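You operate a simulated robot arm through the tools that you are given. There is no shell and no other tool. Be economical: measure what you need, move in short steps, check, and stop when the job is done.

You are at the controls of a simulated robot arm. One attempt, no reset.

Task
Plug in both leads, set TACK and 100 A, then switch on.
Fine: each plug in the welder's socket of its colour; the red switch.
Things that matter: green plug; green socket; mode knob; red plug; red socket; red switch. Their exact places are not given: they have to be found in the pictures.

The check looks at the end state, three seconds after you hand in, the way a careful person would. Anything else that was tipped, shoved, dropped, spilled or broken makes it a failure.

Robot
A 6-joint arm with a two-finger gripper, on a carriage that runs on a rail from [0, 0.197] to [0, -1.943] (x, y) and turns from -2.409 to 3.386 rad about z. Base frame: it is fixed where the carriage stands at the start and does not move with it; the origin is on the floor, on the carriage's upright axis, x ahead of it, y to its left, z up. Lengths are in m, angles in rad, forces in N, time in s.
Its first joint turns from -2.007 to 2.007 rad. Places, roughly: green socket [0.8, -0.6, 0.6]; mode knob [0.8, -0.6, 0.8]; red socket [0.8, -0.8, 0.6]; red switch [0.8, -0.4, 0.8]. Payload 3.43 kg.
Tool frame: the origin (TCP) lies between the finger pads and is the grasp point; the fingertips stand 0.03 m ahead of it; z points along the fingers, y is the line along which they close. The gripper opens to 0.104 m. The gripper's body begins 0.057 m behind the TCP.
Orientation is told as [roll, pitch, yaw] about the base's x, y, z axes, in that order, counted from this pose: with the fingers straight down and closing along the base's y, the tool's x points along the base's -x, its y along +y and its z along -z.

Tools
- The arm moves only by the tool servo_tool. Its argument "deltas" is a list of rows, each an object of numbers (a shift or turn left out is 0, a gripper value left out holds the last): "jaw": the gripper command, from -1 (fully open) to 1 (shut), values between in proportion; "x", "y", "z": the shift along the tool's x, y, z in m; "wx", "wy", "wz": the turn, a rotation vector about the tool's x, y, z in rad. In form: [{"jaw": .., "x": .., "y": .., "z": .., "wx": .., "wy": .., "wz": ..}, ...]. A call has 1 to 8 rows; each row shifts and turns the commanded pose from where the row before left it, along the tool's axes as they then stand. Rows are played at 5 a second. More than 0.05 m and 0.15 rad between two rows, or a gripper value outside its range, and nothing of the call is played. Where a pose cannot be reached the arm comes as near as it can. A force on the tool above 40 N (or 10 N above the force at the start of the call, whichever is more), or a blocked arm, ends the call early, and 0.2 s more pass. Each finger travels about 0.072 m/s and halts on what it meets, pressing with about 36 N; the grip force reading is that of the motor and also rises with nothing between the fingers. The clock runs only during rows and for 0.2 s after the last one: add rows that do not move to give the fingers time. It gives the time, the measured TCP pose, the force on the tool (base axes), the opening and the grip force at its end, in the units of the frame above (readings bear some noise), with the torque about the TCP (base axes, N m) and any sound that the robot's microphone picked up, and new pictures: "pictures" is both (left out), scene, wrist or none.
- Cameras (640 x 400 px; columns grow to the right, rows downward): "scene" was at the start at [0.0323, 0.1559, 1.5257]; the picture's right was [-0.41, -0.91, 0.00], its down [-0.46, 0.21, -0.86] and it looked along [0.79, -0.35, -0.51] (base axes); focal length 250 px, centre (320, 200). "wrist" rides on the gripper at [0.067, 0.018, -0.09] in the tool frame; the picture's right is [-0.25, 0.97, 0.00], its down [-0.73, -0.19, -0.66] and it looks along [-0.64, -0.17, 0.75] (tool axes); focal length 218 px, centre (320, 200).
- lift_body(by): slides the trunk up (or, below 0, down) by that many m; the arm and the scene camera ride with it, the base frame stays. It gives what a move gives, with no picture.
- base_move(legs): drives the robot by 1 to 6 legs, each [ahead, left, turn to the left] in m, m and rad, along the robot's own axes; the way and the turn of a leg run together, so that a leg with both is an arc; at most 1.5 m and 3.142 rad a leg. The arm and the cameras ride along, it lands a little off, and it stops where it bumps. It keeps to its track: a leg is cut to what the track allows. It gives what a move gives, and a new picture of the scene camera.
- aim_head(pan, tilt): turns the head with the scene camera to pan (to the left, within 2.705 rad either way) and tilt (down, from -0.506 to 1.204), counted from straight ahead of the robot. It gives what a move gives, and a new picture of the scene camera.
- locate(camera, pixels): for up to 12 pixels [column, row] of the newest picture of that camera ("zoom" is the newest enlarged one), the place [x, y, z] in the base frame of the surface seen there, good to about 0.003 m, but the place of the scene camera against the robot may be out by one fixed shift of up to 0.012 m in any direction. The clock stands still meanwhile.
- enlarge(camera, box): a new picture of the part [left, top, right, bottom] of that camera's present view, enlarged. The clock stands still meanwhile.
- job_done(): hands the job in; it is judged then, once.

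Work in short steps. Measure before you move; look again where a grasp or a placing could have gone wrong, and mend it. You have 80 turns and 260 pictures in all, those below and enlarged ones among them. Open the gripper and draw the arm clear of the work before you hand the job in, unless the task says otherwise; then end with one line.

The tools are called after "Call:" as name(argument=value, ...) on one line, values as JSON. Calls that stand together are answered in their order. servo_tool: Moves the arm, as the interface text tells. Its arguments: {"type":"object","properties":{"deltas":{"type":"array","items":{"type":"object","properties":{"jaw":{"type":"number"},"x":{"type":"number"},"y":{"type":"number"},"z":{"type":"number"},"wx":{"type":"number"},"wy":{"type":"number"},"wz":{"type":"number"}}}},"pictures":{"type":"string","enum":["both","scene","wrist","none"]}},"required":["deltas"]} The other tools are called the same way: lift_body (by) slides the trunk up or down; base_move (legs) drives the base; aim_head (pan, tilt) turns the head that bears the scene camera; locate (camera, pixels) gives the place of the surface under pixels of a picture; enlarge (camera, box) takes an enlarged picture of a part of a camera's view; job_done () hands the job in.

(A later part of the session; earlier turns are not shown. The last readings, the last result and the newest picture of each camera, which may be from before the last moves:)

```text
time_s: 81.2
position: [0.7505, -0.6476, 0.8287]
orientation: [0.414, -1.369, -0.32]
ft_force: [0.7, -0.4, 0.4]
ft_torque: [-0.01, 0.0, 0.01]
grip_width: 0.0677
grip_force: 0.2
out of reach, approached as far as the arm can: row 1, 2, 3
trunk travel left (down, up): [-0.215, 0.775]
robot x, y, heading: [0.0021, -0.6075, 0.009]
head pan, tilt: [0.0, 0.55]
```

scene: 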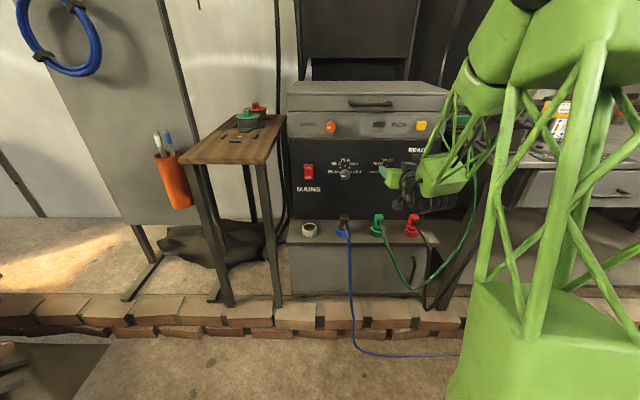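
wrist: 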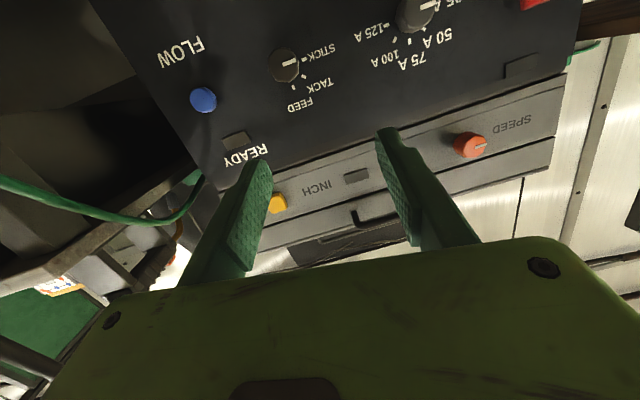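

The pose is reached now; remaining orientation error in tool axes ≈ (0.093, -0.186, -0.072). I correct it here, 5 cm short of the knobs.

Call:
servo_tool(deltas=[{"wx": 0.0465, "wy": -0.093, "wz": -0.036}, {"wx": 0.0465, "wy": -0.093, "wz": -0.036}, {}, {}], pictures="both")

```text
time_s: 82.2
position: [0.7477, -0.6882, 0.8338]
orientation: [0.301, -1.515, -0.24]
ft_force: [-0.2, 0.0, -0.6]
ft_torque: [0.02, -0.01, -0.01]
grip_width: 0.0677
grip_force: 0.2
out of reach, approached as far as the arm can: row 1, 2
trunk travel left (down, up): [-0.215, 0.775]
robot x, y, heading: [-0.0025, -0.6098, 0.006]
head pan, tilt: [0.0, 0.55]
```

scene: 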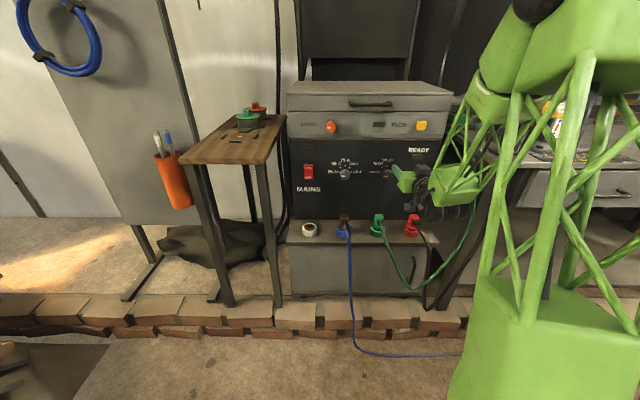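
wrist: 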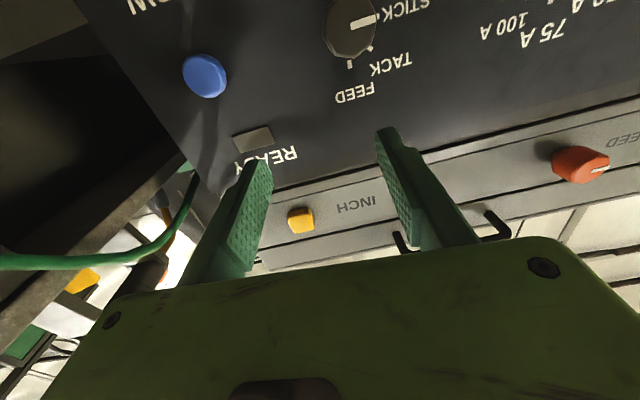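

Nearly level, but at the edge of reach. I raise the tool 0.1 m by the arm, then lower the trunk by the same to get a better arm posture.

Call:
servo_tool(deltas=[{"x": -0.04}, {"x": -0.04}, {"x": -0.04}, {}, {}], pictures="none")

Call:
lift_body(by=-0.12)

```text
time_s: 83.4
position: [0.7484, -0.6935, 0.9545]
orientation: [0.381, -1.515, -0.346]
ft_force: [-0.2, -0.5, -0.1]
ft_torque: [0.01, 0.0, -0.01]
grip_width: 0.0677
grip_force: 0.1
out of reach, approached as far as the arm can: row 1
trunk travel left (down, up): [-0.215, 0.775]
robot x, y, heading: [-0.0001, -0.6118, 0.009]
head pan, tilt: [0.0, 0.55]
```

```text
time_s: 84.9
position: [0.7492, -0.6929, 0.8335]
orientation: [0.379, -1.516, -0.346]
ft_force: [-0.1, -1.2, -0.5]
ft_torque: [0.0, 0.02, 0.02]
grip_width: 0.0676
grip_force: 0.1
trunk travel left (down, up): [-0.095, 0.895]
robot x, y, heading: [0.0015, -0.6118, 0.007]
head pan, tilt: [0.0, 0.55]
```

Reachable now. I fine-align the orientation and look.

Call:
servo_tool(deltas=[{"wx": 0.033, "wy": -0.055, "wz": -0.02}, {"x": 0.03}, {}, {}], pictures="both")

```text
time_s: 85.9
position: [0.7473, -0.7116, 0.8092]
orientation: [-2.882, -1.569, 2.893]
ft_force: [0.9, -1.0, 0.7]
ft_torque: [0.03, 0.0, 0.03]
grip_width: 0.0677
grip_force: 0.1
out of reach, approached as far as the arm can: row 1, 2
trunk travel left (down, up): [-0.095, 0.895]
robot x, y, heading: [0.004, -0.6116, 0.007]
head pan, tilt: [0.0, 0.55]
```

scene: 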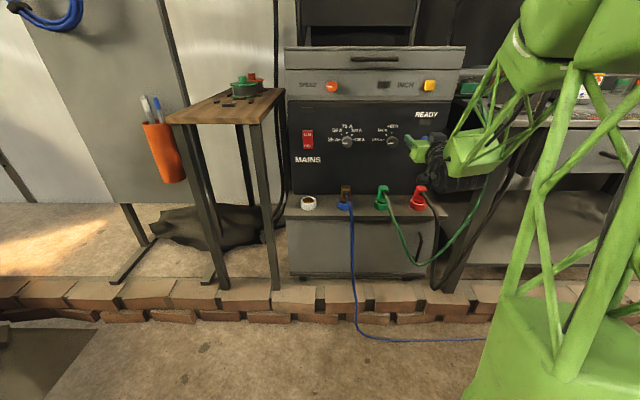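
wrist: 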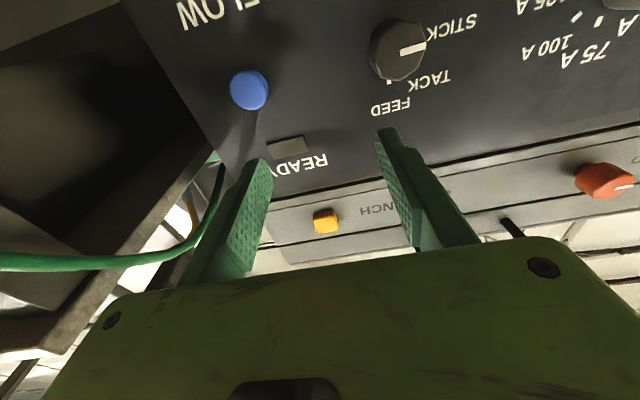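

Level now (TCP 0.7473, -0.7116, 0.809); it prefers to work right of the robot axis. I measure the mode knob (398,48) in the wrist view.

Call:
enlarge(camera="wrist", box=[340, 0, 500, 110])

Call:
locate(camera="wrist", pixels=[[412, 48], [423, 35], [388, 25], [402, 80], [425, 62], [380, 65], [442, 35], [416, 75], [390, 82], [445, 70], [350, 60], [370, 40]])

```text
3.64 times, centred on (420, 55) of wrist
```

zoom: 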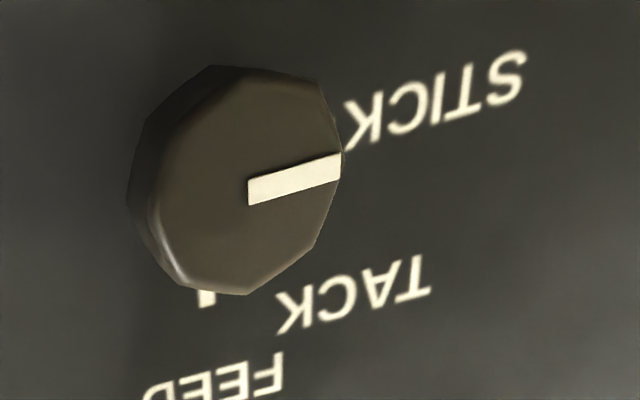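

```text
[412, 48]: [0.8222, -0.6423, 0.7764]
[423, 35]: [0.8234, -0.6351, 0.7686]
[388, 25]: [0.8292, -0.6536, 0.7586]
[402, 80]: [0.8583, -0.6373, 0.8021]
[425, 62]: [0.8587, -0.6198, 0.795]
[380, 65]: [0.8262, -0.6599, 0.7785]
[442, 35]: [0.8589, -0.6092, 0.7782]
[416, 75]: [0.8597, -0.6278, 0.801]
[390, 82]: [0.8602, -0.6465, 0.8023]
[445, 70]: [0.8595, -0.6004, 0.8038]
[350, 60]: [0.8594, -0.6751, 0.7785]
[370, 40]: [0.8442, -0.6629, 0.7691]
```

Call:
locate(camera="zoom", pixels=[[248, 190], [330, 165], [245, 285], [250, 88], [170, 210], [310, 240], [185, 280], [310, 95], [205, 298], [345, 150], [240, 200], [265, 190]])

Call:
base_move(legs=[[0, 0.075, 0]])

Call:
servo_tool(deltas=[{}], pictures="wrist")

```text
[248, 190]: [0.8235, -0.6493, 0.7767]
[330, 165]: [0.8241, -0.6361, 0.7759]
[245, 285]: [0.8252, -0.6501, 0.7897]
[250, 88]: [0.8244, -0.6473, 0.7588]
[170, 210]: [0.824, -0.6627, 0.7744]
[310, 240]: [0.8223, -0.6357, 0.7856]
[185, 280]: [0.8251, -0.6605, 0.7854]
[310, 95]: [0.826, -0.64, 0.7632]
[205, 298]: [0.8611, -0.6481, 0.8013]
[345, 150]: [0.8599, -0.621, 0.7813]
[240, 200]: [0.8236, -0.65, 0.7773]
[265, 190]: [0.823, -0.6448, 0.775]
```

```text
time_s: 87.0
position: [0.7468, -0.6393, 0.8086]
orientation: [-2.854, -1.567, 2.868]
ft_force: [-0.3, -0.8, 0.3]
ft_torque: [-0.01, 0.0, -0.03]
grip_width: 0.0675
grip_force: 0.1
trunk travel left (down, up): [-0.095, 0.895]
robot x, y, heading: [0.0025, -0.5376, 0.01]
head pan, tilt: [0.0, 0.55]
```

scene: 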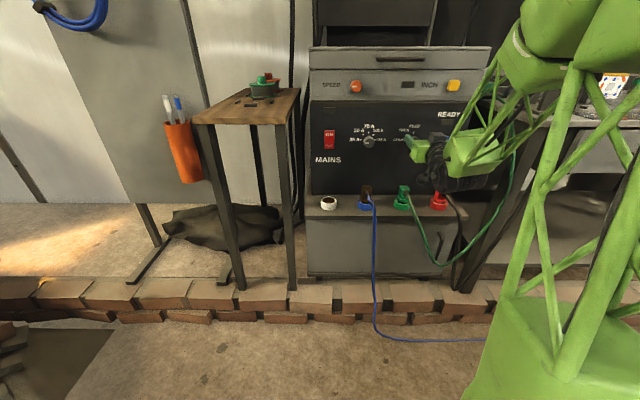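

```text
time_s: 87.4
position: [0.7473, -0.6386, 0.8094]
orientation: [-2.88, -1.569, 2.89]
ft_force: [0.6, 0.8, 0.3]
ft_torque: [-0.01, -0.03, -0.02]
grip_width: 0.0675
grip_force: 0.0
trunk travel left (down, up): [-0.095, 0.895]
robot x, y, heading: [-0.001, -0.5399, 0.009]
head pan, tilt: [0.0, 0.55]
```

wrist: 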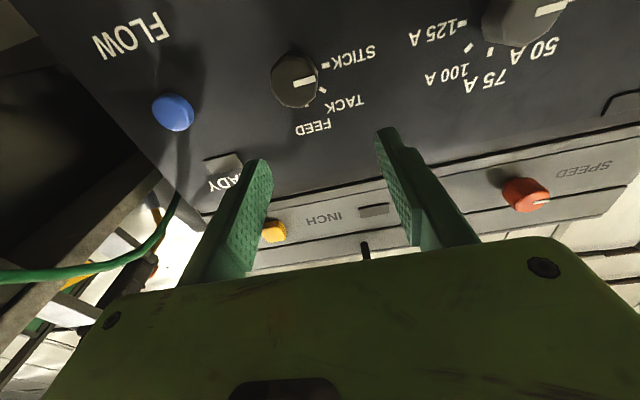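

Now the TCP is near the knob's column. I re-measure the knob and marks from this view.

Call:
enlarge(camera="wrist", box=[250, 30, 378, 140])

Call:
locate(camera="wrist", pixels=[[295, 83], [274, 85], [314, 79], [300, 104], [290, 57], [326, 66], [322, 91], [283, 103], [312, 98], [310, 62]])

```text
3.64 times, centred on (314, 85) of wrist
```

zoom: 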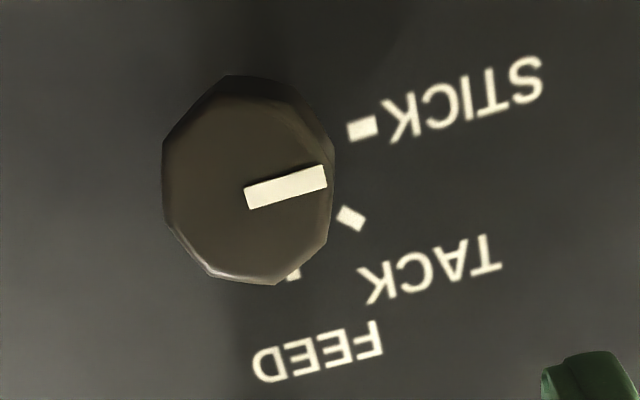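

```text
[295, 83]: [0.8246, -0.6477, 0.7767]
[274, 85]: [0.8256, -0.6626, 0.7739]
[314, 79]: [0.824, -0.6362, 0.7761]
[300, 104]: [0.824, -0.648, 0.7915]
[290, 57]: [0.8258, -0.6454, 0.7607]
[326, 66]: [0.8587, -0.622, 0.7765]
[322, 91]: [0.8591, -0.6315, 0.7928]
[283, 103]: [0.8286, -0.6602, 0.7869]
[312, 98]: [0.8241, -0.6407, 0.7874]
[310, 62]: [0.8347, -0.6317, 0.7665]
```

Mode knob centre ≈ (-0.6485, 0.7765), face at x=0.824, marks 45° apart. I align with it and advance in part.

Call:
servo_tool(deltas=[{"x": 0.033, "y": -0.01}, {}, {"z": 0.025}, {}], pictures="both")

```text
time_s: 88.4
position: [0.772, -0.6495, 0.7766]
orientation: [-2.844, -1.569, 2.857]
ft_force: [-1.1, -0.2, -0.3]
ft_torque: [-0.01, 0.02, 0.03]
grip_width: 0.0675
grip_force: 0.0
trunk travel left (down, up): [-0.095, 0.895]
robot x, y, heading: [-0.0023, -0.5343, 0.007]
head pan, tilt: [0.0, 0.55]
```

scene: 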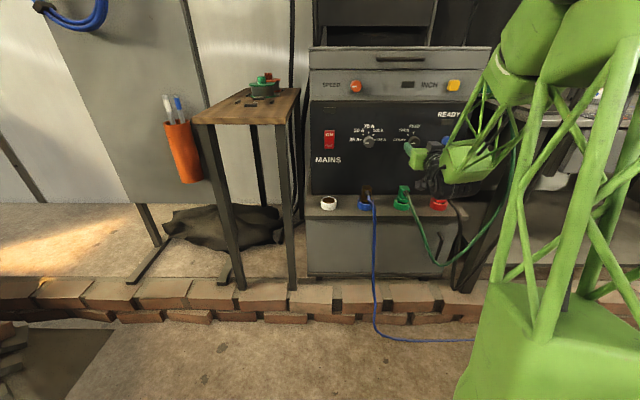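
wrist: 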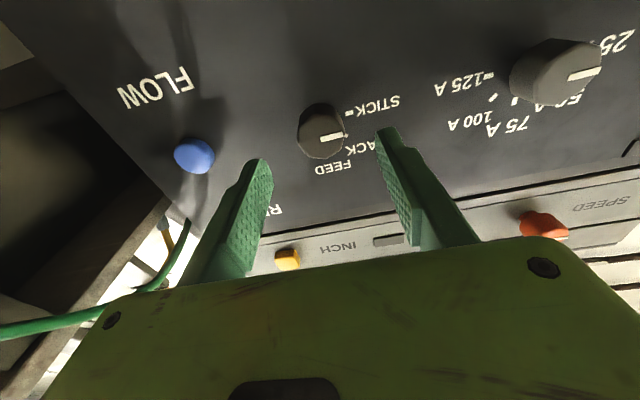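

Aligned. I advance 48 mm so the fingers straddle the knob, then close.

Call:
servo_tool(deltas=[{"z": 0.024}, {"z": 0.024}, {}, {"jaw": 0.2}, {"jaw": 0.5}, {"jaw": 1}, {}, {}], pictures="wrist")

```text
time_s: 90.2
position: [0.8216, -0.6486, 0.775]
orientation: [-1.305, -1.569, 1.328]
ft_force: [15.7, 11.8, 1.9]
ft_torque: [-0.01, -0.03, 0.39]
grip_width: 0.0333
grip_force: 44.8
trunk travel left (down, up): [-0.095, 0.895]
robot x, y, heading: [-0.001, -0.5407, 0.012]
head pan, tilt: [0.0, 0.55]
```

wrist: 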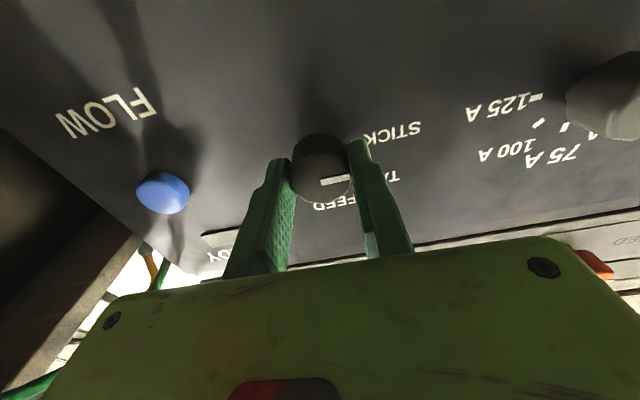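

Knob gripped (0.033 m). I turn it clockwise by 0.785 rad (+wz) in six rows.

Call:
servo_tool(deltas=[{"wz": 0.131}, {"wz": 0.131}, {"wz": 0.131}, {"wz": 0.131}, {"wz": 0.131}, {"wz": 0.13}, {}], pictures="both")

Call:
enlarge(camera="scene", box=[330, 110, 458, 190])

```text
time_s: 91.8
position: [0.82, -0.6495, 0.7756]
orientation: [1.569, -0.785, -1.548]
ft_force: [25.4, 10.6, -2.4]
ft_torque: [0.01, 0.11, 0.24]
grip_width: 0.0333
grip_force: 45.3
trunk travel left (down, up): [-0.095, 0.895]
robot x, y, heading: [-0.001, -0.5428, 0.011]
head pan, tilt: [0.0, 0.55]
```

scene: 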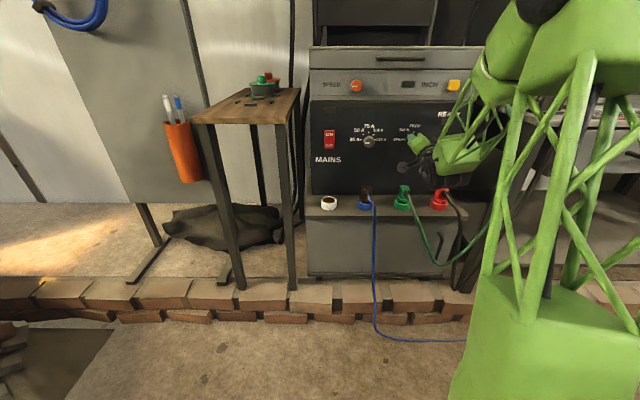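
wrist: 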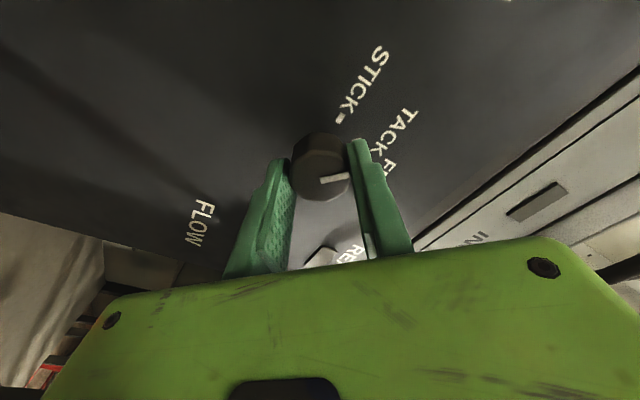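

```text
5.00 times, centred on (394, 150) of scene
```

zoom: 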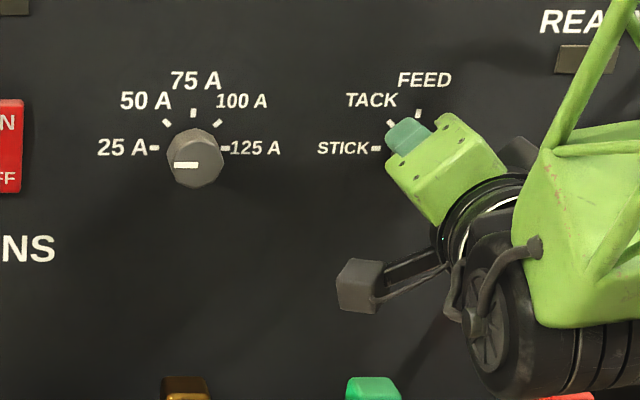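

The pointer turned with the gripper to TACK. I open, back away 6 cm, and check.

Call:
servo_tool(deltas=[{"jaw": 0.3}, {"jaw": -0.1}, {"jaw": -0.3}, {}, {"z": -0.03}, {"z": -0.03}, {}], pictures="both")

Call:
enlarge(camera="wrist", box=[270, 40, 430, 150])

```text
time_s: 93.4
position: [0.7588, -0.6489, 0.7774]
orientation: [1.572, -0.785, -1.559]
ft_force: [-0.3, 0.0, 0.3]
ft_torque: [-0.03, -0.02, 0.01]
grip_width: 0.0674
grip_force: 0.1
trunk travel left (down, up): [-0.095, 0.895]
robot x, y, heading: [-0.0017, -0.5347, 0.007]
head pan, tilt: [0.0, 0.55]
```

scene: 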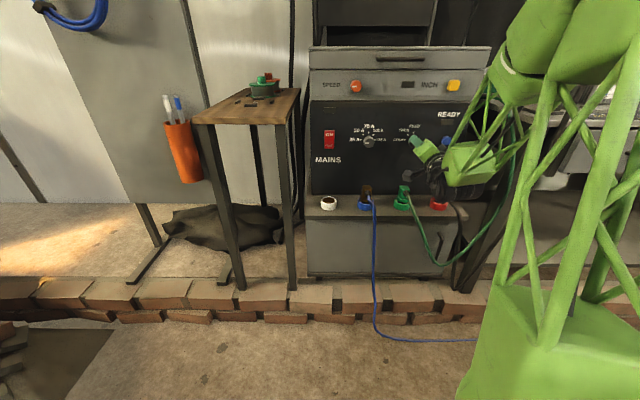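
wrist: 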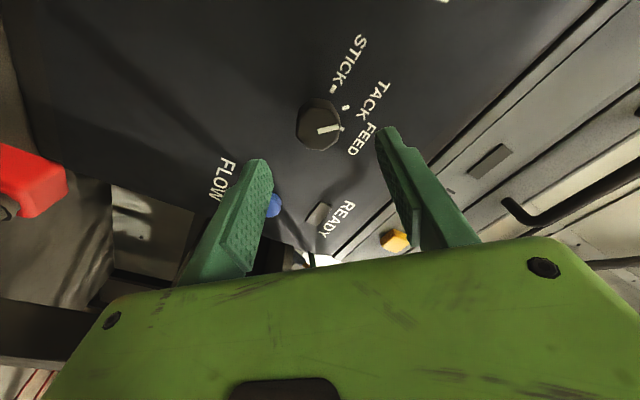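

```text
3.64 times, centred on (350, 95) of wrist
```

zoom: 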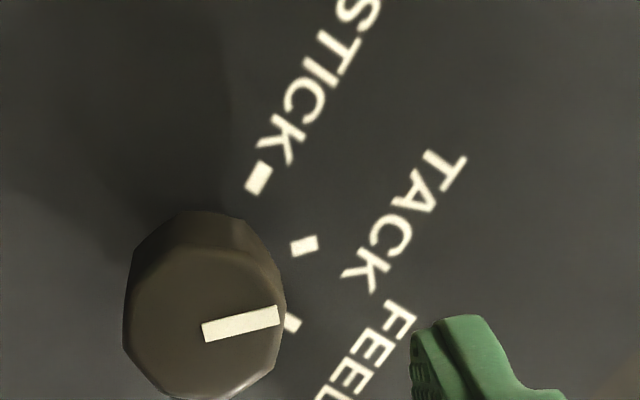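

Pointer matches the TACK mark's direction. I verify by coordinates and drive 0.138 m left to the amp knob.

Call:
locate(camera="zoom", pixels=[[212, 331], [272, 317], [257, 178], [303, 245], [292, 322]])

Call:
base_move(legs=[[0, 0.138, 0]])

Call:
servo_tool(deltas=[{"wz": -0.131}, {"wz": -0.131}, {"wz": -0.131}, {"wz": -0.131}, {"wz": -0.131}, {"wz": -0.13}, {}], pictures="both")

```text
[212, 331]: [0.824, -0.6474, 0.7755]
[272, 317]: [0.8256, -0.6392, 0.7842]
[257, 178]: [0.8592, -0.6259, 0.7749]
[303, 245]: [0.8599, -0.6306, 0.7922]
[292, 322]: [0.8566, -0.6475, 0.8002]
```

```text
time_s: 94.7
position: [0.7589, -0.5111, 0.7774]
orientation: [1.57, -0.785, -1.564]
ft_force: [0.0, 0.1, 0.3]
ft_torque: [0.0, 0.0, 0.02]
grip_width: 0.0677
grip_force: 0.0
trunk travel left (down, up): [-0.095, 0.895]
robot x, y, heading: [-0.0011, -0.4003, 0.012]
head pan, tilt: [0.0, 0.55]
```

scene: 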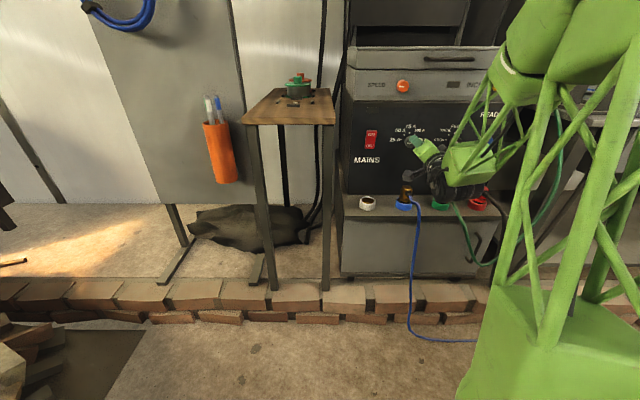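

```text
time_s: 96.3
position: [0.7594, -0.5122, 0.7773]
orientation: [-2.216, -1.569, 2.227]
ft_force: [0.3, 0.3, 0.2]
ft_torque: [0.0, 0.0, -0.01]
grip_width: 0.0677
grip_force: 0.1
trunk travel left (down, up): [-0.095, 0.895]
robot x, y, heading: [0.0001, -0.3982, 0.013]
head pan, tilt: [0.0, 0.55]
```

scene: 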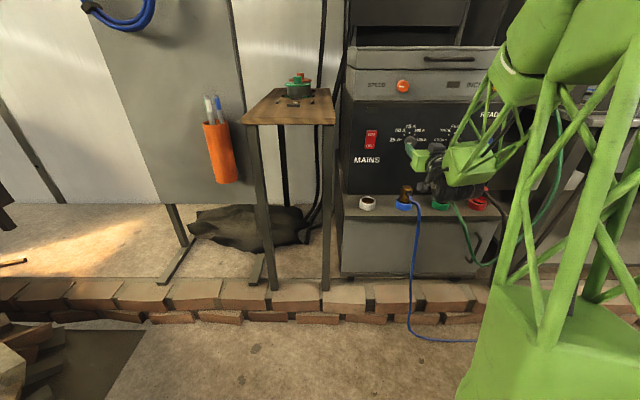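
wrist: 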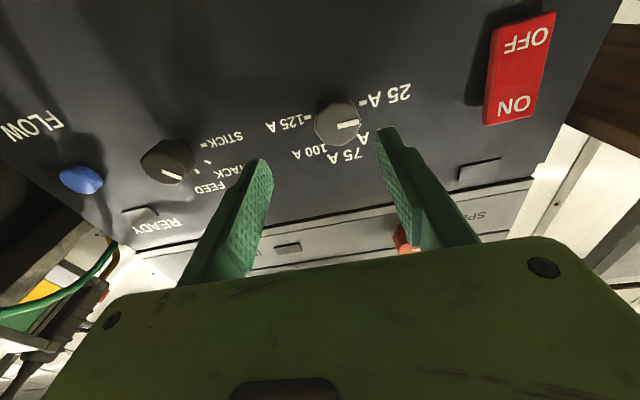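

Mode pointer is at ~45° — TACK. Now I measure the amp knob at (337,123).

Call:
enlarge(camera="wrist", box=[250, 70, 410, 180])

Call:
enlarge(camera="scene", box=[360, 110, 440, 170])

Call:
locate(camera="wrist", pixels=[[337, 127], [318, 128], [356, 122], [341, 142], [333, 103], [363, 103], [308, 117], [361, 128], [340, 126]])

```text
3.64 times, centred on (330, 125) of wrist
```

zoom: 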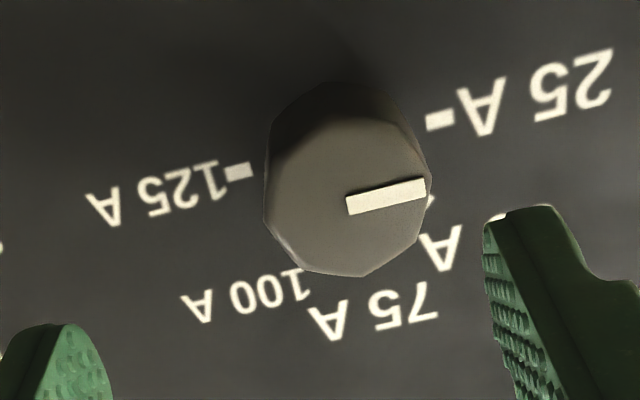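

```text
6.67 times, centred on (400, 140) of scene
```

zoom: 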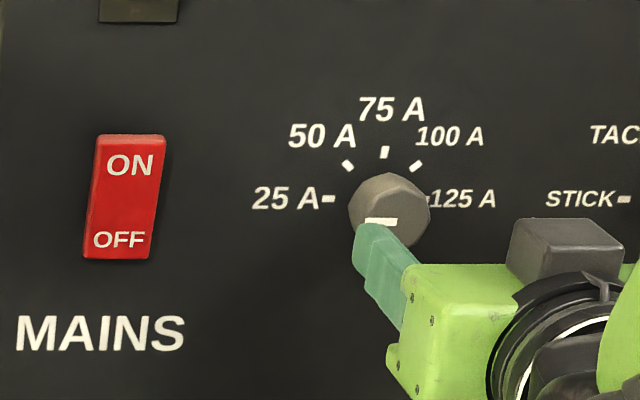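

```text
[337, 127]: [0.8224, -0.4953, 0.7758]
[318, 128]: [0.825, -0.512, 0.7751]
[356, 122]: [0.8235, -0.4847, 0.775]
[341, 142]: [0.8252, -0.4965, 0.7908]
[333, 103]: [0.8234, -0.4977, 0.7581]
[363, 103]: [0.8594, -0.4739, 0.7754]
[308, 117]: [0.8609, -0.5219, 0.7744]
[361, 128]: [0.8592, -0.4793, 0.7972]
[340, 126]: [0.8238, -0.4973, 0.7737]
```

Amp knob centre ≈ (-0.498, 0.7755), 25 A and 125 A marks opposite each other. I shift and pre-wind the wrist by -1.178 rad.

Call:
servo_tool(deltas=[{"x": 0.0018, "y": 0.0138}, {"wz": -0.131}, {"wz": -0.131}, {"wz": -0.131}, {"wz": -0.131}, {"wz": -0.131}, {"wz": -0.131}, {"wz": -0.131}], pictures="none")

Call:
servo_tool(deltas=[{"wz": -0.131}, {"wz": -0.13}, {}], pictures="both")

```text
time_s: 98.1
position: [0.7724, -0.6319, 0.9433]
orientation: [-1.433, -0.904, 1.561]
ft_force: [0.3, -0.4, -0.4]
ft_torque: [-0.02, -0.01, -0.02]
grip_width: 0.0676
grip_force: 0.1
out of reach, approached as far as the arm can: row 1, 2, 3, 4, 5, 6, 7, 8
trunk travel left (down, up): [-0.095, 0.895]
robot x, y, heading: [0.0008, -0.3994, 0.01]
head pan, tilt: [0.0, 0.55]
```

```text
time_s: 99.1
position: [0.7783, -0.6508, 1.0163]
orientation: [-1.457, -0.641, 1.608]
ft_force: [-0.2, -0.6, 1.1]
ft_torque: [0.04, 0.0, -0.03]
grip_width: 0.0676
grip_force: 0.2
out of reach, approached as far as the arm can: row 1, 2
trunk travel left (down, up): [-0.095, 0.895]
robot x, y, heading: [-0.0022, -0.3982, 0.002]
head pan, tilt: [0.0, 0.55]
stopped in row 3: the arm was blocked; the commanded pose is now the measured one
```

scene: 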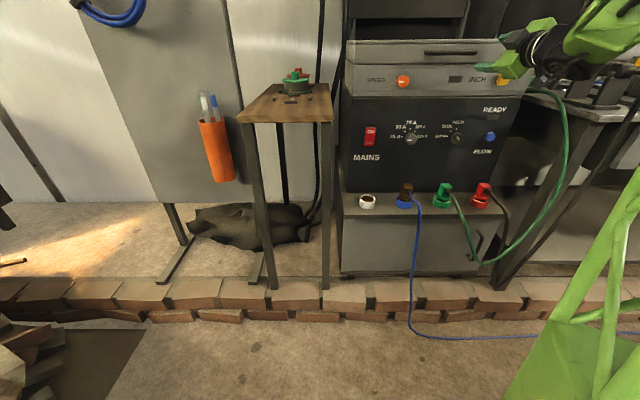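
wrist: 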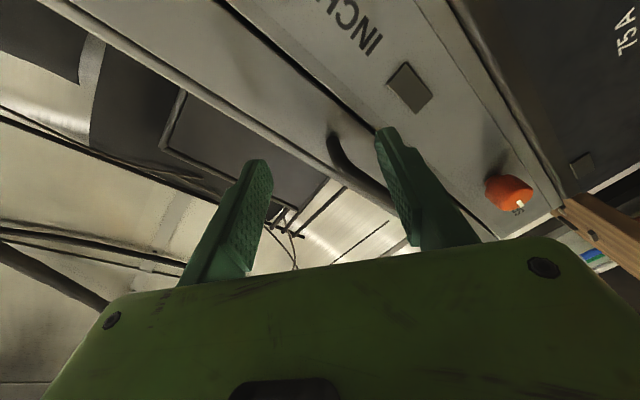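

The negative roll is outside the arm's reach and it strayed upward, but the welder looks untouched. I back off along the tool axis, then restore.

Call:
servo_tool(deltas=[{"z": -0.03}, {"z": -0.03}, {"z": -0.03}, {}], pictures="none")

Call:
enlarge(camera="scene", box=[340, 40, 520, 210])

```text
time_s: 100.3
position: [0.6981, -0.6545, 1.026]
orientation: [-1.452, -0.644, 1.621]
ft_force: [-0.1, 0.3, 0.1]
ft_torque: [0.01, 0.02, 0.01]
grip_width: 0.0677
grip_force: 0.1
trunk travel left (down, up): [-0.095, 0.895]
robot x, y, heading: [-0.0026, -0.3988, 0.004]
head pan, tilt: [0.0, 0.55]
stopped in row 4: the arm was blocked; the commanded pose is now the measured one
```

```text
2.35 times, centred on (430, 125) of scene
```

zoom: 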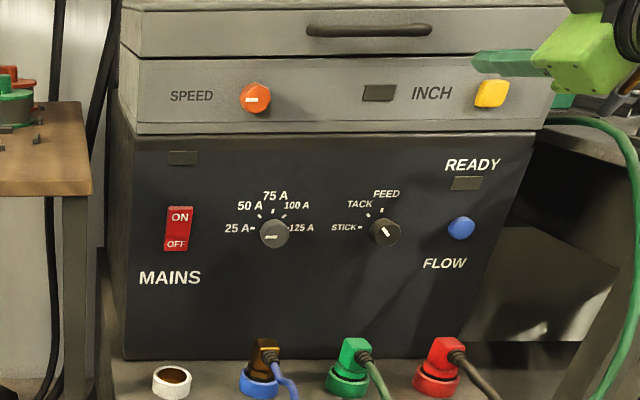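

Panel is intact, mode shows TACK. The arm reports being blocked, so I look right to see against what.

Call:
aim_head(pan=-0.6, tilt=0.45)

```text
time_s: 101.3
position: [0.6966, -0.6539, 1.0284]
orientation: [-1.453, -0.641, 1.621]
ft_force: [-1.0, -0.4, -0.4]
ft_torque: [0.01, 0.03, -0.02]
grip_width: 0.0676
grip_force: 0.1
trunk travel left (down, up): [-0.095, 0.895]
robot x, y, heading: [-0.002, -0.3969, 0.004]
head pan, tilt: [-0.6, 0.45]
```

scene: 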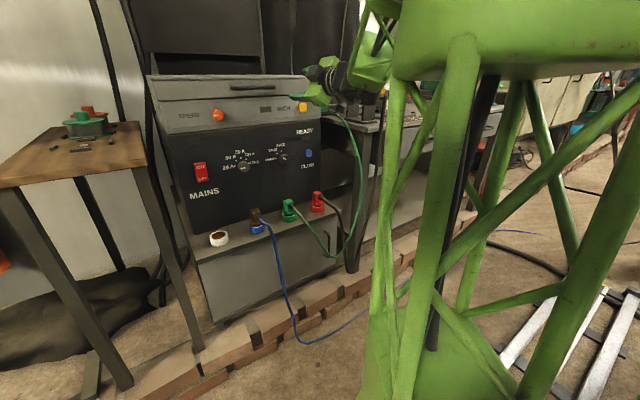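

No contact visible; likely a joint limit. I roll back (+wz) here, away from the welder.

Call:
servo_tool(deltas=[{"wz": 0.13}, {"wz": 0.13}, {"wz": 0.13}, {"wz": 0.13}, {"wz": 0.13}, {"wz": 0.13}, {"wz": 0.13}, {}], pictures="wrist")

```text
time_s: 103.3
position: [0.6982, -0.6468, 1.0258]
orientation: [-0.179, -1.473, 0.302]
ft_force: [0.4, 0.7, 0.1]
ft_torque: [-0.01, -0.01, -0.04]
grip_width: 0.0677
grip_force: 0.1
trunk travel left (down, up): [-0.095, 0.895]
robot x, y, heading: [-0.0014, -0.3963, 0.008]
head pan, tilt: [-0.6, 0.45]
stopped in row 8: the arm was blocked; the commanded pose is now the measured one
```

wrist: 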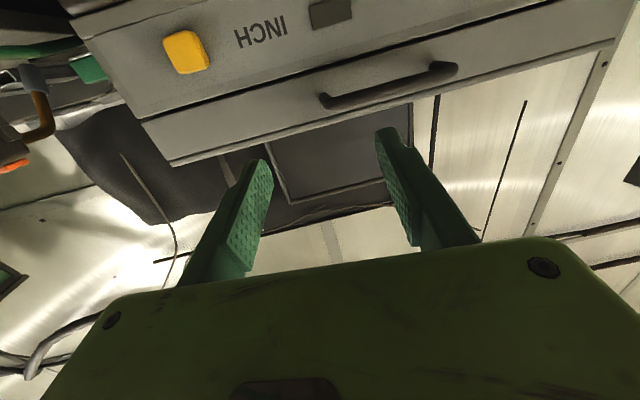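

Rolled back level. I move the base 0.05 m left, correct orientation, and come down toward the amp knob's height, staying at x≈0.70.

Call:
base_move(legs=[[0, 0.05, 0]])

Call:
servo_tool(deltas=[{"wx": 0.06, "wy": -0.045}, {"wx": 0.06, "wy": -0.045}, {"x": 0.03, "y": 0.015}, {"x": 0.03, "y": 0.015}, {"x": 0.04, "y": 0.015}, {"x": 0.04, "y": 0.015}, {"x": 0.04, "y": 0.01}, {}], pictures="wrist")

```text
time_s: 104.3
position: [0.698, -0.5977, 1.0265]
orientation: [-0.199, -1.475, 0.321]
ft_force: [-0.1, 0.0, 0.5]
ft_torque: [-0.02, -0.02, -0.01]
grip_width: 0.0678
grip_force: 0.0
trunk travel left (down, up): [-0.095, 0.895]
robot x, y, heading: [0.0027, -0.3515, 0.008]
head pan, tilt: [-0.6, 0.45]
```

scene: 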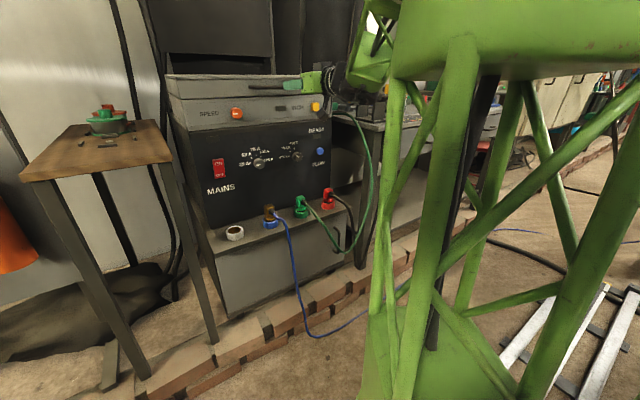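

```text
time_s: 106.1
position: [0.6903, -0.5234, 0.8471]
orientation: [-1.851, -1.532, 1.854]
ft_force: [0.4, 0.7, 0.2]
ft_torque: [0.02, 0.0, -0.02]
grip_width: 0.0675
grip_force: 0.1
trunk travel left (down, up): [-0.095, 0.895]
robot x, y, heading: [-0.0005, -0.3492, 0.004]
head pan, tilt: [-0.6, 0.45]
```

wrist: 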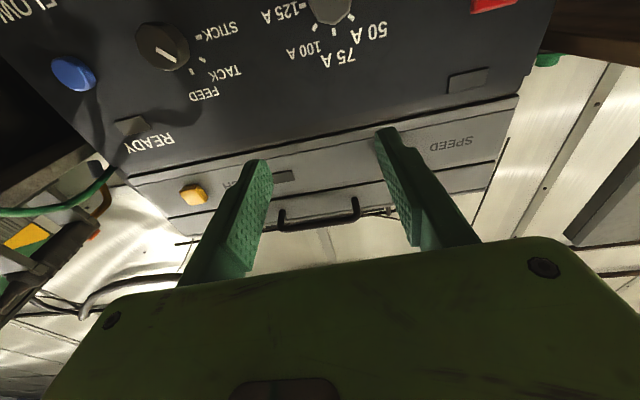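

Well reachable. I move to the knob axis (y -0.498, z 0.7755) and advance to x≈0.77.

Call:
servo_tool(deltas=[{"x": 0.036, "y": 0.014, "wy": 0.011}, {"x": 0.036, "y": 0.012, "wz": 0.037}, {"z": 0.04}, {"z": 0.04}, {}, {}], pictures="wrist")

Call:
enlarge(camera="wrist", box=[250, 60, 410, 170])

```text
time_s: 107.5
position: [0.7624, -0.5045, 0.7811]
orientation: [2.404, -1.559, -2.401]
ft_force: [1.1, 0.2, -0.5]
ft_torque: [-0.01, -0.02, -0.01]
grip_width: 0.0676
grip_force: 0.0
trunk travel left (down, up): [-0.095, 0.895]
robot x, y, heading: [-0.0001, -0.3473, 0.006]
head pan, tilt: [-0.6, 0.45]
```

wrist: 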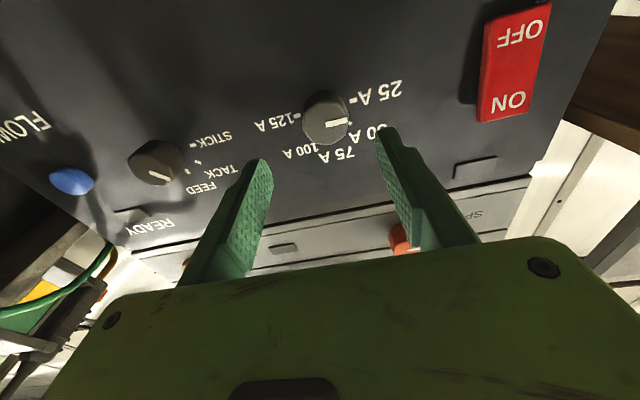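

```text
3.64 times, centred on (330, 115) of wrist
```

zoom: 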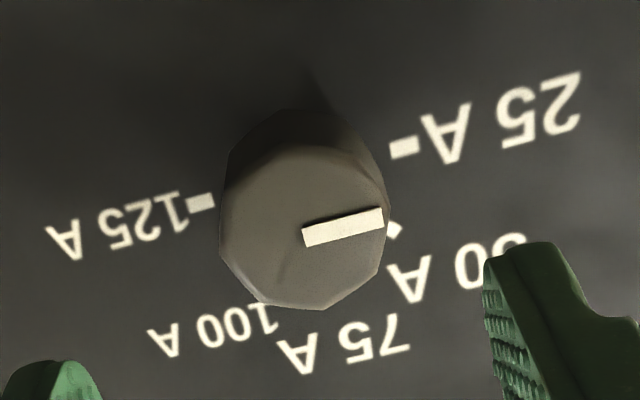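

I shift the last (+6, -5.5) mm, advance 58 mm and grip.

Call:
servo_tool(deltas=[{"x": 0.0055, "y": 0.0063}, {"z": 0.029}, {"z": 0.028}, {}, {"jaw": 0.2}, {"jaw": 0.5}, {"jaw": 1}, {}], pictures="wrist")

```text
time_s: 109.3
position: [0.8168, -0.4991, 0.7791]
orientation: [2.593, -1.553, -2.591]
ft_force: [17.1, -10.0, 6.5]
ft_torque: [-0.02, -0.17, -0.27]
grip_width: 0.0333
grip_force: 45.1
trunk travel left (down, up): [-0.095, 0.895]
robot x, y, heading: [0.0047, -0.3482, 0.007]
head pan, tilt: [-0.6, 0.45]
```

wrist: 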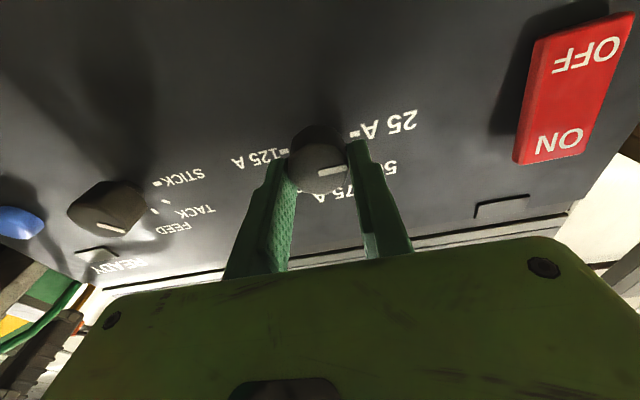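

Gripped. I centre 3 mm down and turn clockwise by 0.92 rad (7 rows of 0.131).

Call:
servo_tool(deltas=[{"x": 0.002}, {"wz": 0.131}, {"wz": 0.131}, {"wz": 0.131}, {"wz": 0.131}, {"wz": 0.131}, {"wz": 0.13}, {}], pictures="wrist")

```text
time_s: 111.1
position: [0.8174, -0.5008, 0.7772]
orientation: [1.585, -0.773, -1.581]
ft_force: [-6.3, -37.9, -13.3]
ft_torque: [-0.12, 0.37, -1.24]
grip_width: 0.0329
grip_force: 45.2
trunk travel left (down, up): [-0.095, 0.895]
robot x, y, heading: [0.0037, -0.3472, 0.007]
head pan, tilt: [-0.6, 0.45]
```

wrist: 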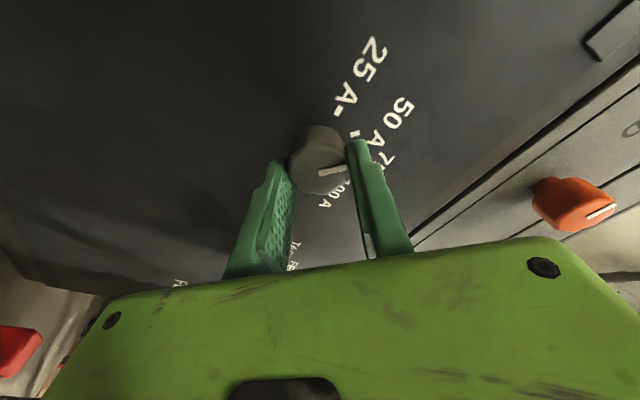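

Knob is at 50 A with some side force from an off-centre grip. I open around the knob (clearance ~1.7 cm), and roll back to level, reading the free position.

Call:
servo_tool(deltas=[{"jaw": 0.2}, {"jaw": -0.2}, {"jaw": -0.3}, {}, {"wz": -0.131}, {"wz": -0.131}, {"wz": -0.131}, {"wz": -0.131}], pictures="none")

Call:
servo_tool(deltas=[{"wz": -0.131}, {"wz": -0.13}, {}, {}], pictures="wrist")

Call:
enlarge(camera="wrist", box=[250, 80, 410, 220])

```text
time_s: 112.9
position: [0.8147, -0.4975, 0.7805]
orientation: [1.622, -1.304, -1.619]
ft_force: [0.0, -0.1, 0.0]
ft_torque: [-0.02, -0.01, -0.02]
grip_width: 0.0675
grip_force: 0.1
trunk travel left (down, up): [-0.095, 0.895]
robot x, y, heading: [-0.0025, -0.3489, 0.005]
head pan, tilt: [-0.6, 0.45]
```

```text
time_s: 113.9
position: [0.8166, -0.4988, 0.7789]
orientation: [2.611, -1.556, -2.609]
ft_force: [-0.4, 0.4, 0.6]
ft_torque: [0.0, -0.02, 0.0]
grip_width: 0.0676
grip_force: 0.0
trunk travel left (down, up): [-0.095, 0.895]
robot x, y, heading: [-0.001, -0.3469, 0.006]
head pan, tilt: [-0.6, 0.45]
```

wrist: 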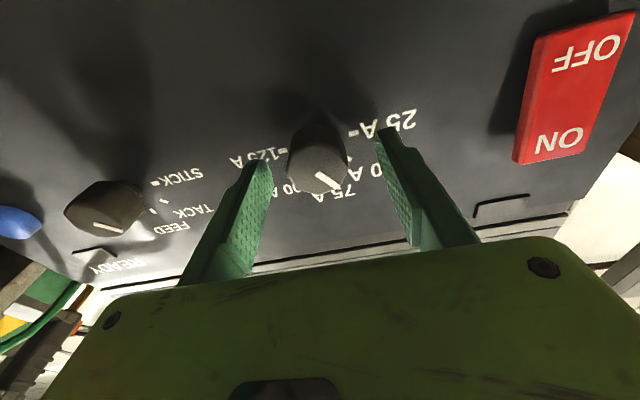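

```text
2.86 times, centred on (330, 150) of wrist
```

zoom: 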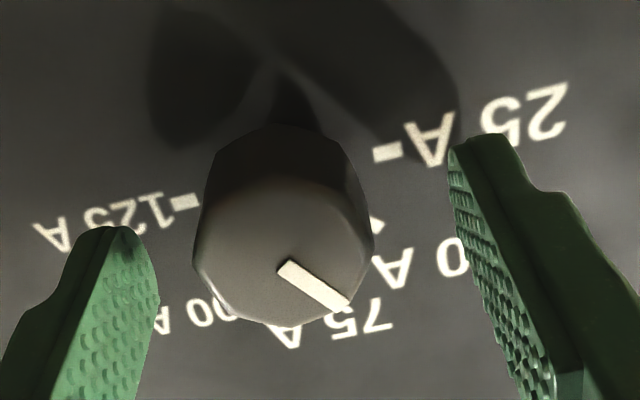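

Pointer is at 50 A; free TCP is ~3.5 mm high. I recentre, grip, turn 0.785 (to 75 A), open and roll back.

Call:
servo_tool(deltas=[{"x": 0.0033, "y": -0.001}, {}, {"jaw": 0.2}, {"jaw": 0.5}, {"jaw": 1}, {}, {}], pictures="none")

Call:
servo_tool(deltas=[{"wz": 0.131}, {"wz": 0.131}, {"wz": 0.131}, {"wz": 0.131}, {"wz": 0.131}, {"wz": 0.13}, {}], pictures="none")

Call:
servo_tool(deltas=[{"jaw": 0.2}, {"jaw": -0.2}, {"jaw": -0.3}, {}, {"wz": -0.131}, {"wz": -0.131}, {"wz": -0.131}, {"wz": -0.131}], pictures="none")

Call:
servo_tool(deltas=[{"wz": -0.131}, {"wz": -0.13}, {}, {}], pictures="wrist")

Call:
enlarge(camera="wrist", box=[250, 80, 410, 220])

```text
time_s: 115.5
position: [0.817, -0.4986, 0.7764]
orientation: [2.598, -1.556, -2.595]
ft_force: [6.6, 6.1, 1.3]
ft_torque: [0.01, -0.07, 0.21]
grip_width: 0.0328
grip_force: 44.9
trunk travel left (down, up): [-0.095, 0.895]
robot x, y, heading: [0.0016, -0.3466, 0.004]
head pan, tilt: [-0.6, 0.45]
```

```text
time_s: 117.1
position: [0.8174, -0.4995, 0.7748]
orientation: [1.588, -0.775, -1.581]
ft_force: [-11.3, 3.4, -9.4]
ft_torque: [0.01, 0.39, 0.11]
grip_width: 0.0331
grip_force: 45.6
trunk travel left (down, up): [-0.095, 0.895]
robot x, y, heading: [-0.0004, -0.3484, 0.007]
head pan, tilt: [-0.6, 0.45]
```

```text
time_s: 118.9
position: [0.8178, -0.4987, 0.7769]
orientation: [1.623, -1.302, -1.618]
ft_force: [0.9, 0.1, 0.7]
ft_torque: [0.01, 0.0, -0.01]
grip_width: 0.0676
grip_force: 0.1
trunk travel left (down, up): [-0.095, 0.895]
robot x, y, heading: [0.0002, -0.3487, 0.007]
head pan, tilt: [-0.6, 0.45]
```

```text
time_s: 119.9
position: [0.8174, -0.4988, 0.7753]
orientation: [2.61, -1.555, -2.605]
ft_force: [0.3, -0.9, 0.2]
ft_torque: [-0.02, 0.0, -0.03]
grip_width: 0.068
grip_force: 0.0
trunk travel left (down, up): [-0.095, 0.895]
robot x, y, heading: [-0.0008, -0.3433, 0.01]
head pan, tilt: [-0.6, 0.45]
```

wrist: 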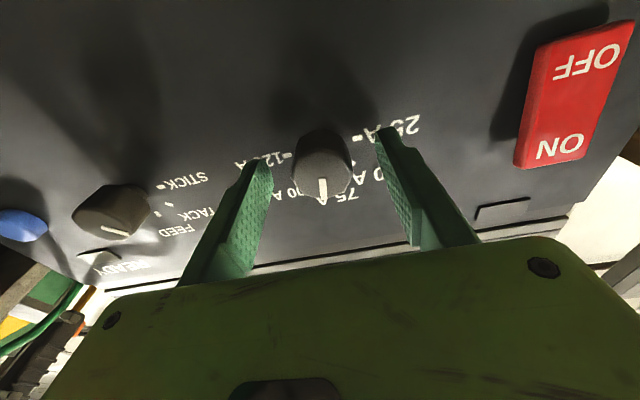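

```text
2.86 times, centred on (330, 150) of wrist
```

zoom: 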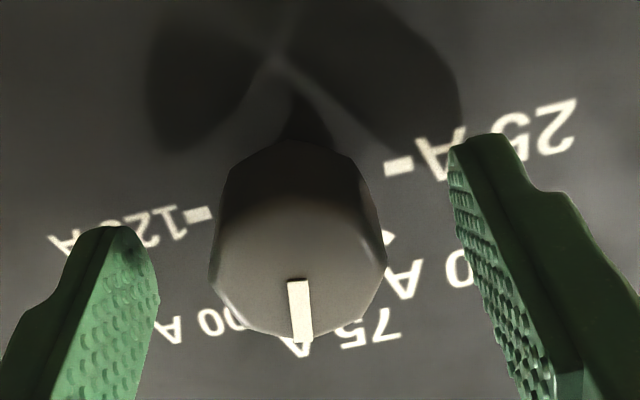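

Now at 75 A, well centred. Last bite: grip, turn 0.785 to 100 A, open, back off and roll back; I also measure the switch from this view.

Call:
locate(camera="wrist", pixels=[[560, 147], [520, 160], [580, 152], [550, 160], [590, 60], [570, 105], [545, 105], [600, 105], [555, 150], [545, 48], [630, 25]])

Call:
servo_tool(deltas=[{"jaw": 0.2}, {"jaw": 0.5}, {"jaw": 1}, {}, {}], pictures="none")

Call:
servo_tool(deltas=[{"wz": 0.131}, {"wz": 0.131}, {"wz": 0.131}, {"wz": 0.131}, {"wz": 0.131}, {"wz": 0.13}, {}], pictures="none")

Call:
servo_tool(deltas=[{"jaw": 0.2}, {"jaw": -0.2}, {"jaw": -0.3}, {}, {"z": -0.03}, {"z": -0.03}, {"wz": -0.131}, {"wz": -0.131}], pictures="none")

Call:
servo_tool(deltas=[{"wz": -0.131}, {"wz": -0.131}, {"wz": -0.131}, {"wz": -0.13}, {"jaw": 1}, {}, {}, {}], pictures="wrist")

Call:
enlarge(camera="wrist", box=[250, 70, 410, 180])

```text
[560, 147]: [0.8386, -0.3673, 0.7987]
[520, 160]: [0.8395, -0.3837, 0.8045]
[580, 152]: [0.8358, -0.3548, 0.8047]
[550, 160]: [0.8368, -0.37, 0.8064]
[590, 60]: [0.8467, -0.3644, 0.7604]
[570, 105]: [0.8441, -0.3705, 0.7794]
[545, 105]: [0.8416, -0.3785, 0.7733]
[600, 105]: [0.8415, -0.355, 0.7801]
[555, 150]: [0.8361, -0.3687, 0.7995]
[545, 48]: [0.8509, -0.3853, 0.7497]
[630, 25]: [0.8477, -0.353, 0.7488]
```

```text
time_s: 121.1
position: [0.8182, -0.4976, 0.7751]
orientation: [2.615, -1.554, -2.609]
ft_force: [7.2, 12.0, 0.7]
ft_torque: [-0.01, -0.05, 0.42]
grip_width: 0.0329
grip_force: 44.8
trunk travel left (down, up): [-0.095, 0.895]
robot x, y, heading: [-0.0019, -0.3512, 0.006]
head pan, tilt: [-0.6, 0.45]
```

```text
time_s: 122.7
position: [0.8166, -0.4998, 0.7744]
orientation: [1.588, -0.773, -1.581]
ft_force: [33.0, 4.7, -2.2]
ft_torque: [0.0, 0.06, 0.13]
grip_width: 0.0331
grip_force: 45.1
trunk travel left (down, up): [-0.095, 0.895]
robot x, y, heading: [-0.0026, -0.3497, 0.006]
head pan, tilt: [-0.6, 0.45]
```

```text
time_s: 124.5
position: [0.7594, -0.5005, 0.7738]
orientation: [1.59, -1.04, -1.586]
ft_force: [-0.1, -0.4, 0.0]
ft_torque: [0.0, -0.01, -0.02]
grip_width: 0.0678
grip_force: 0.1
trunk travel left (down, up): [-0.095, 0.895]
robot x, y, heading: [0.0038, -0.3468, 0.01]
head pan, tilt: [-0.6, 0.45]
```

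```text
time_s: 126.3
position: [0.7595, -0.4999, 0.7739]
orientation: [2.473, -1.558, -2.471]
ft_force: [0.2, -0.7, -0.1]
ft_torque: [-0.01, -0.02, 0.04]
grip_width: 0.0
grip_force: 34.8
trunk travel left (down, up): [-0.095, 0.895]
robot x, y, heading: [0.001, -0.3463, 0.006]
head pan, tilt: [-0.6, 0.45]
```

wrist: 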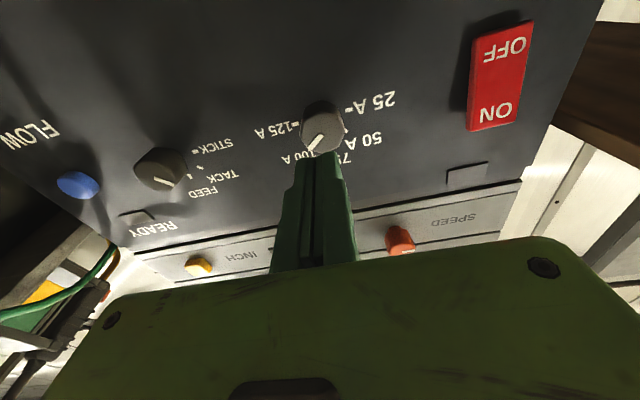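

```text
3.64 times, centred on (330, 125) of wrist
```

zoom: 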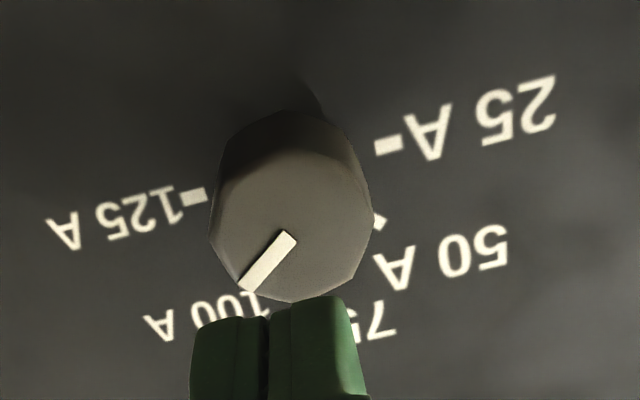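

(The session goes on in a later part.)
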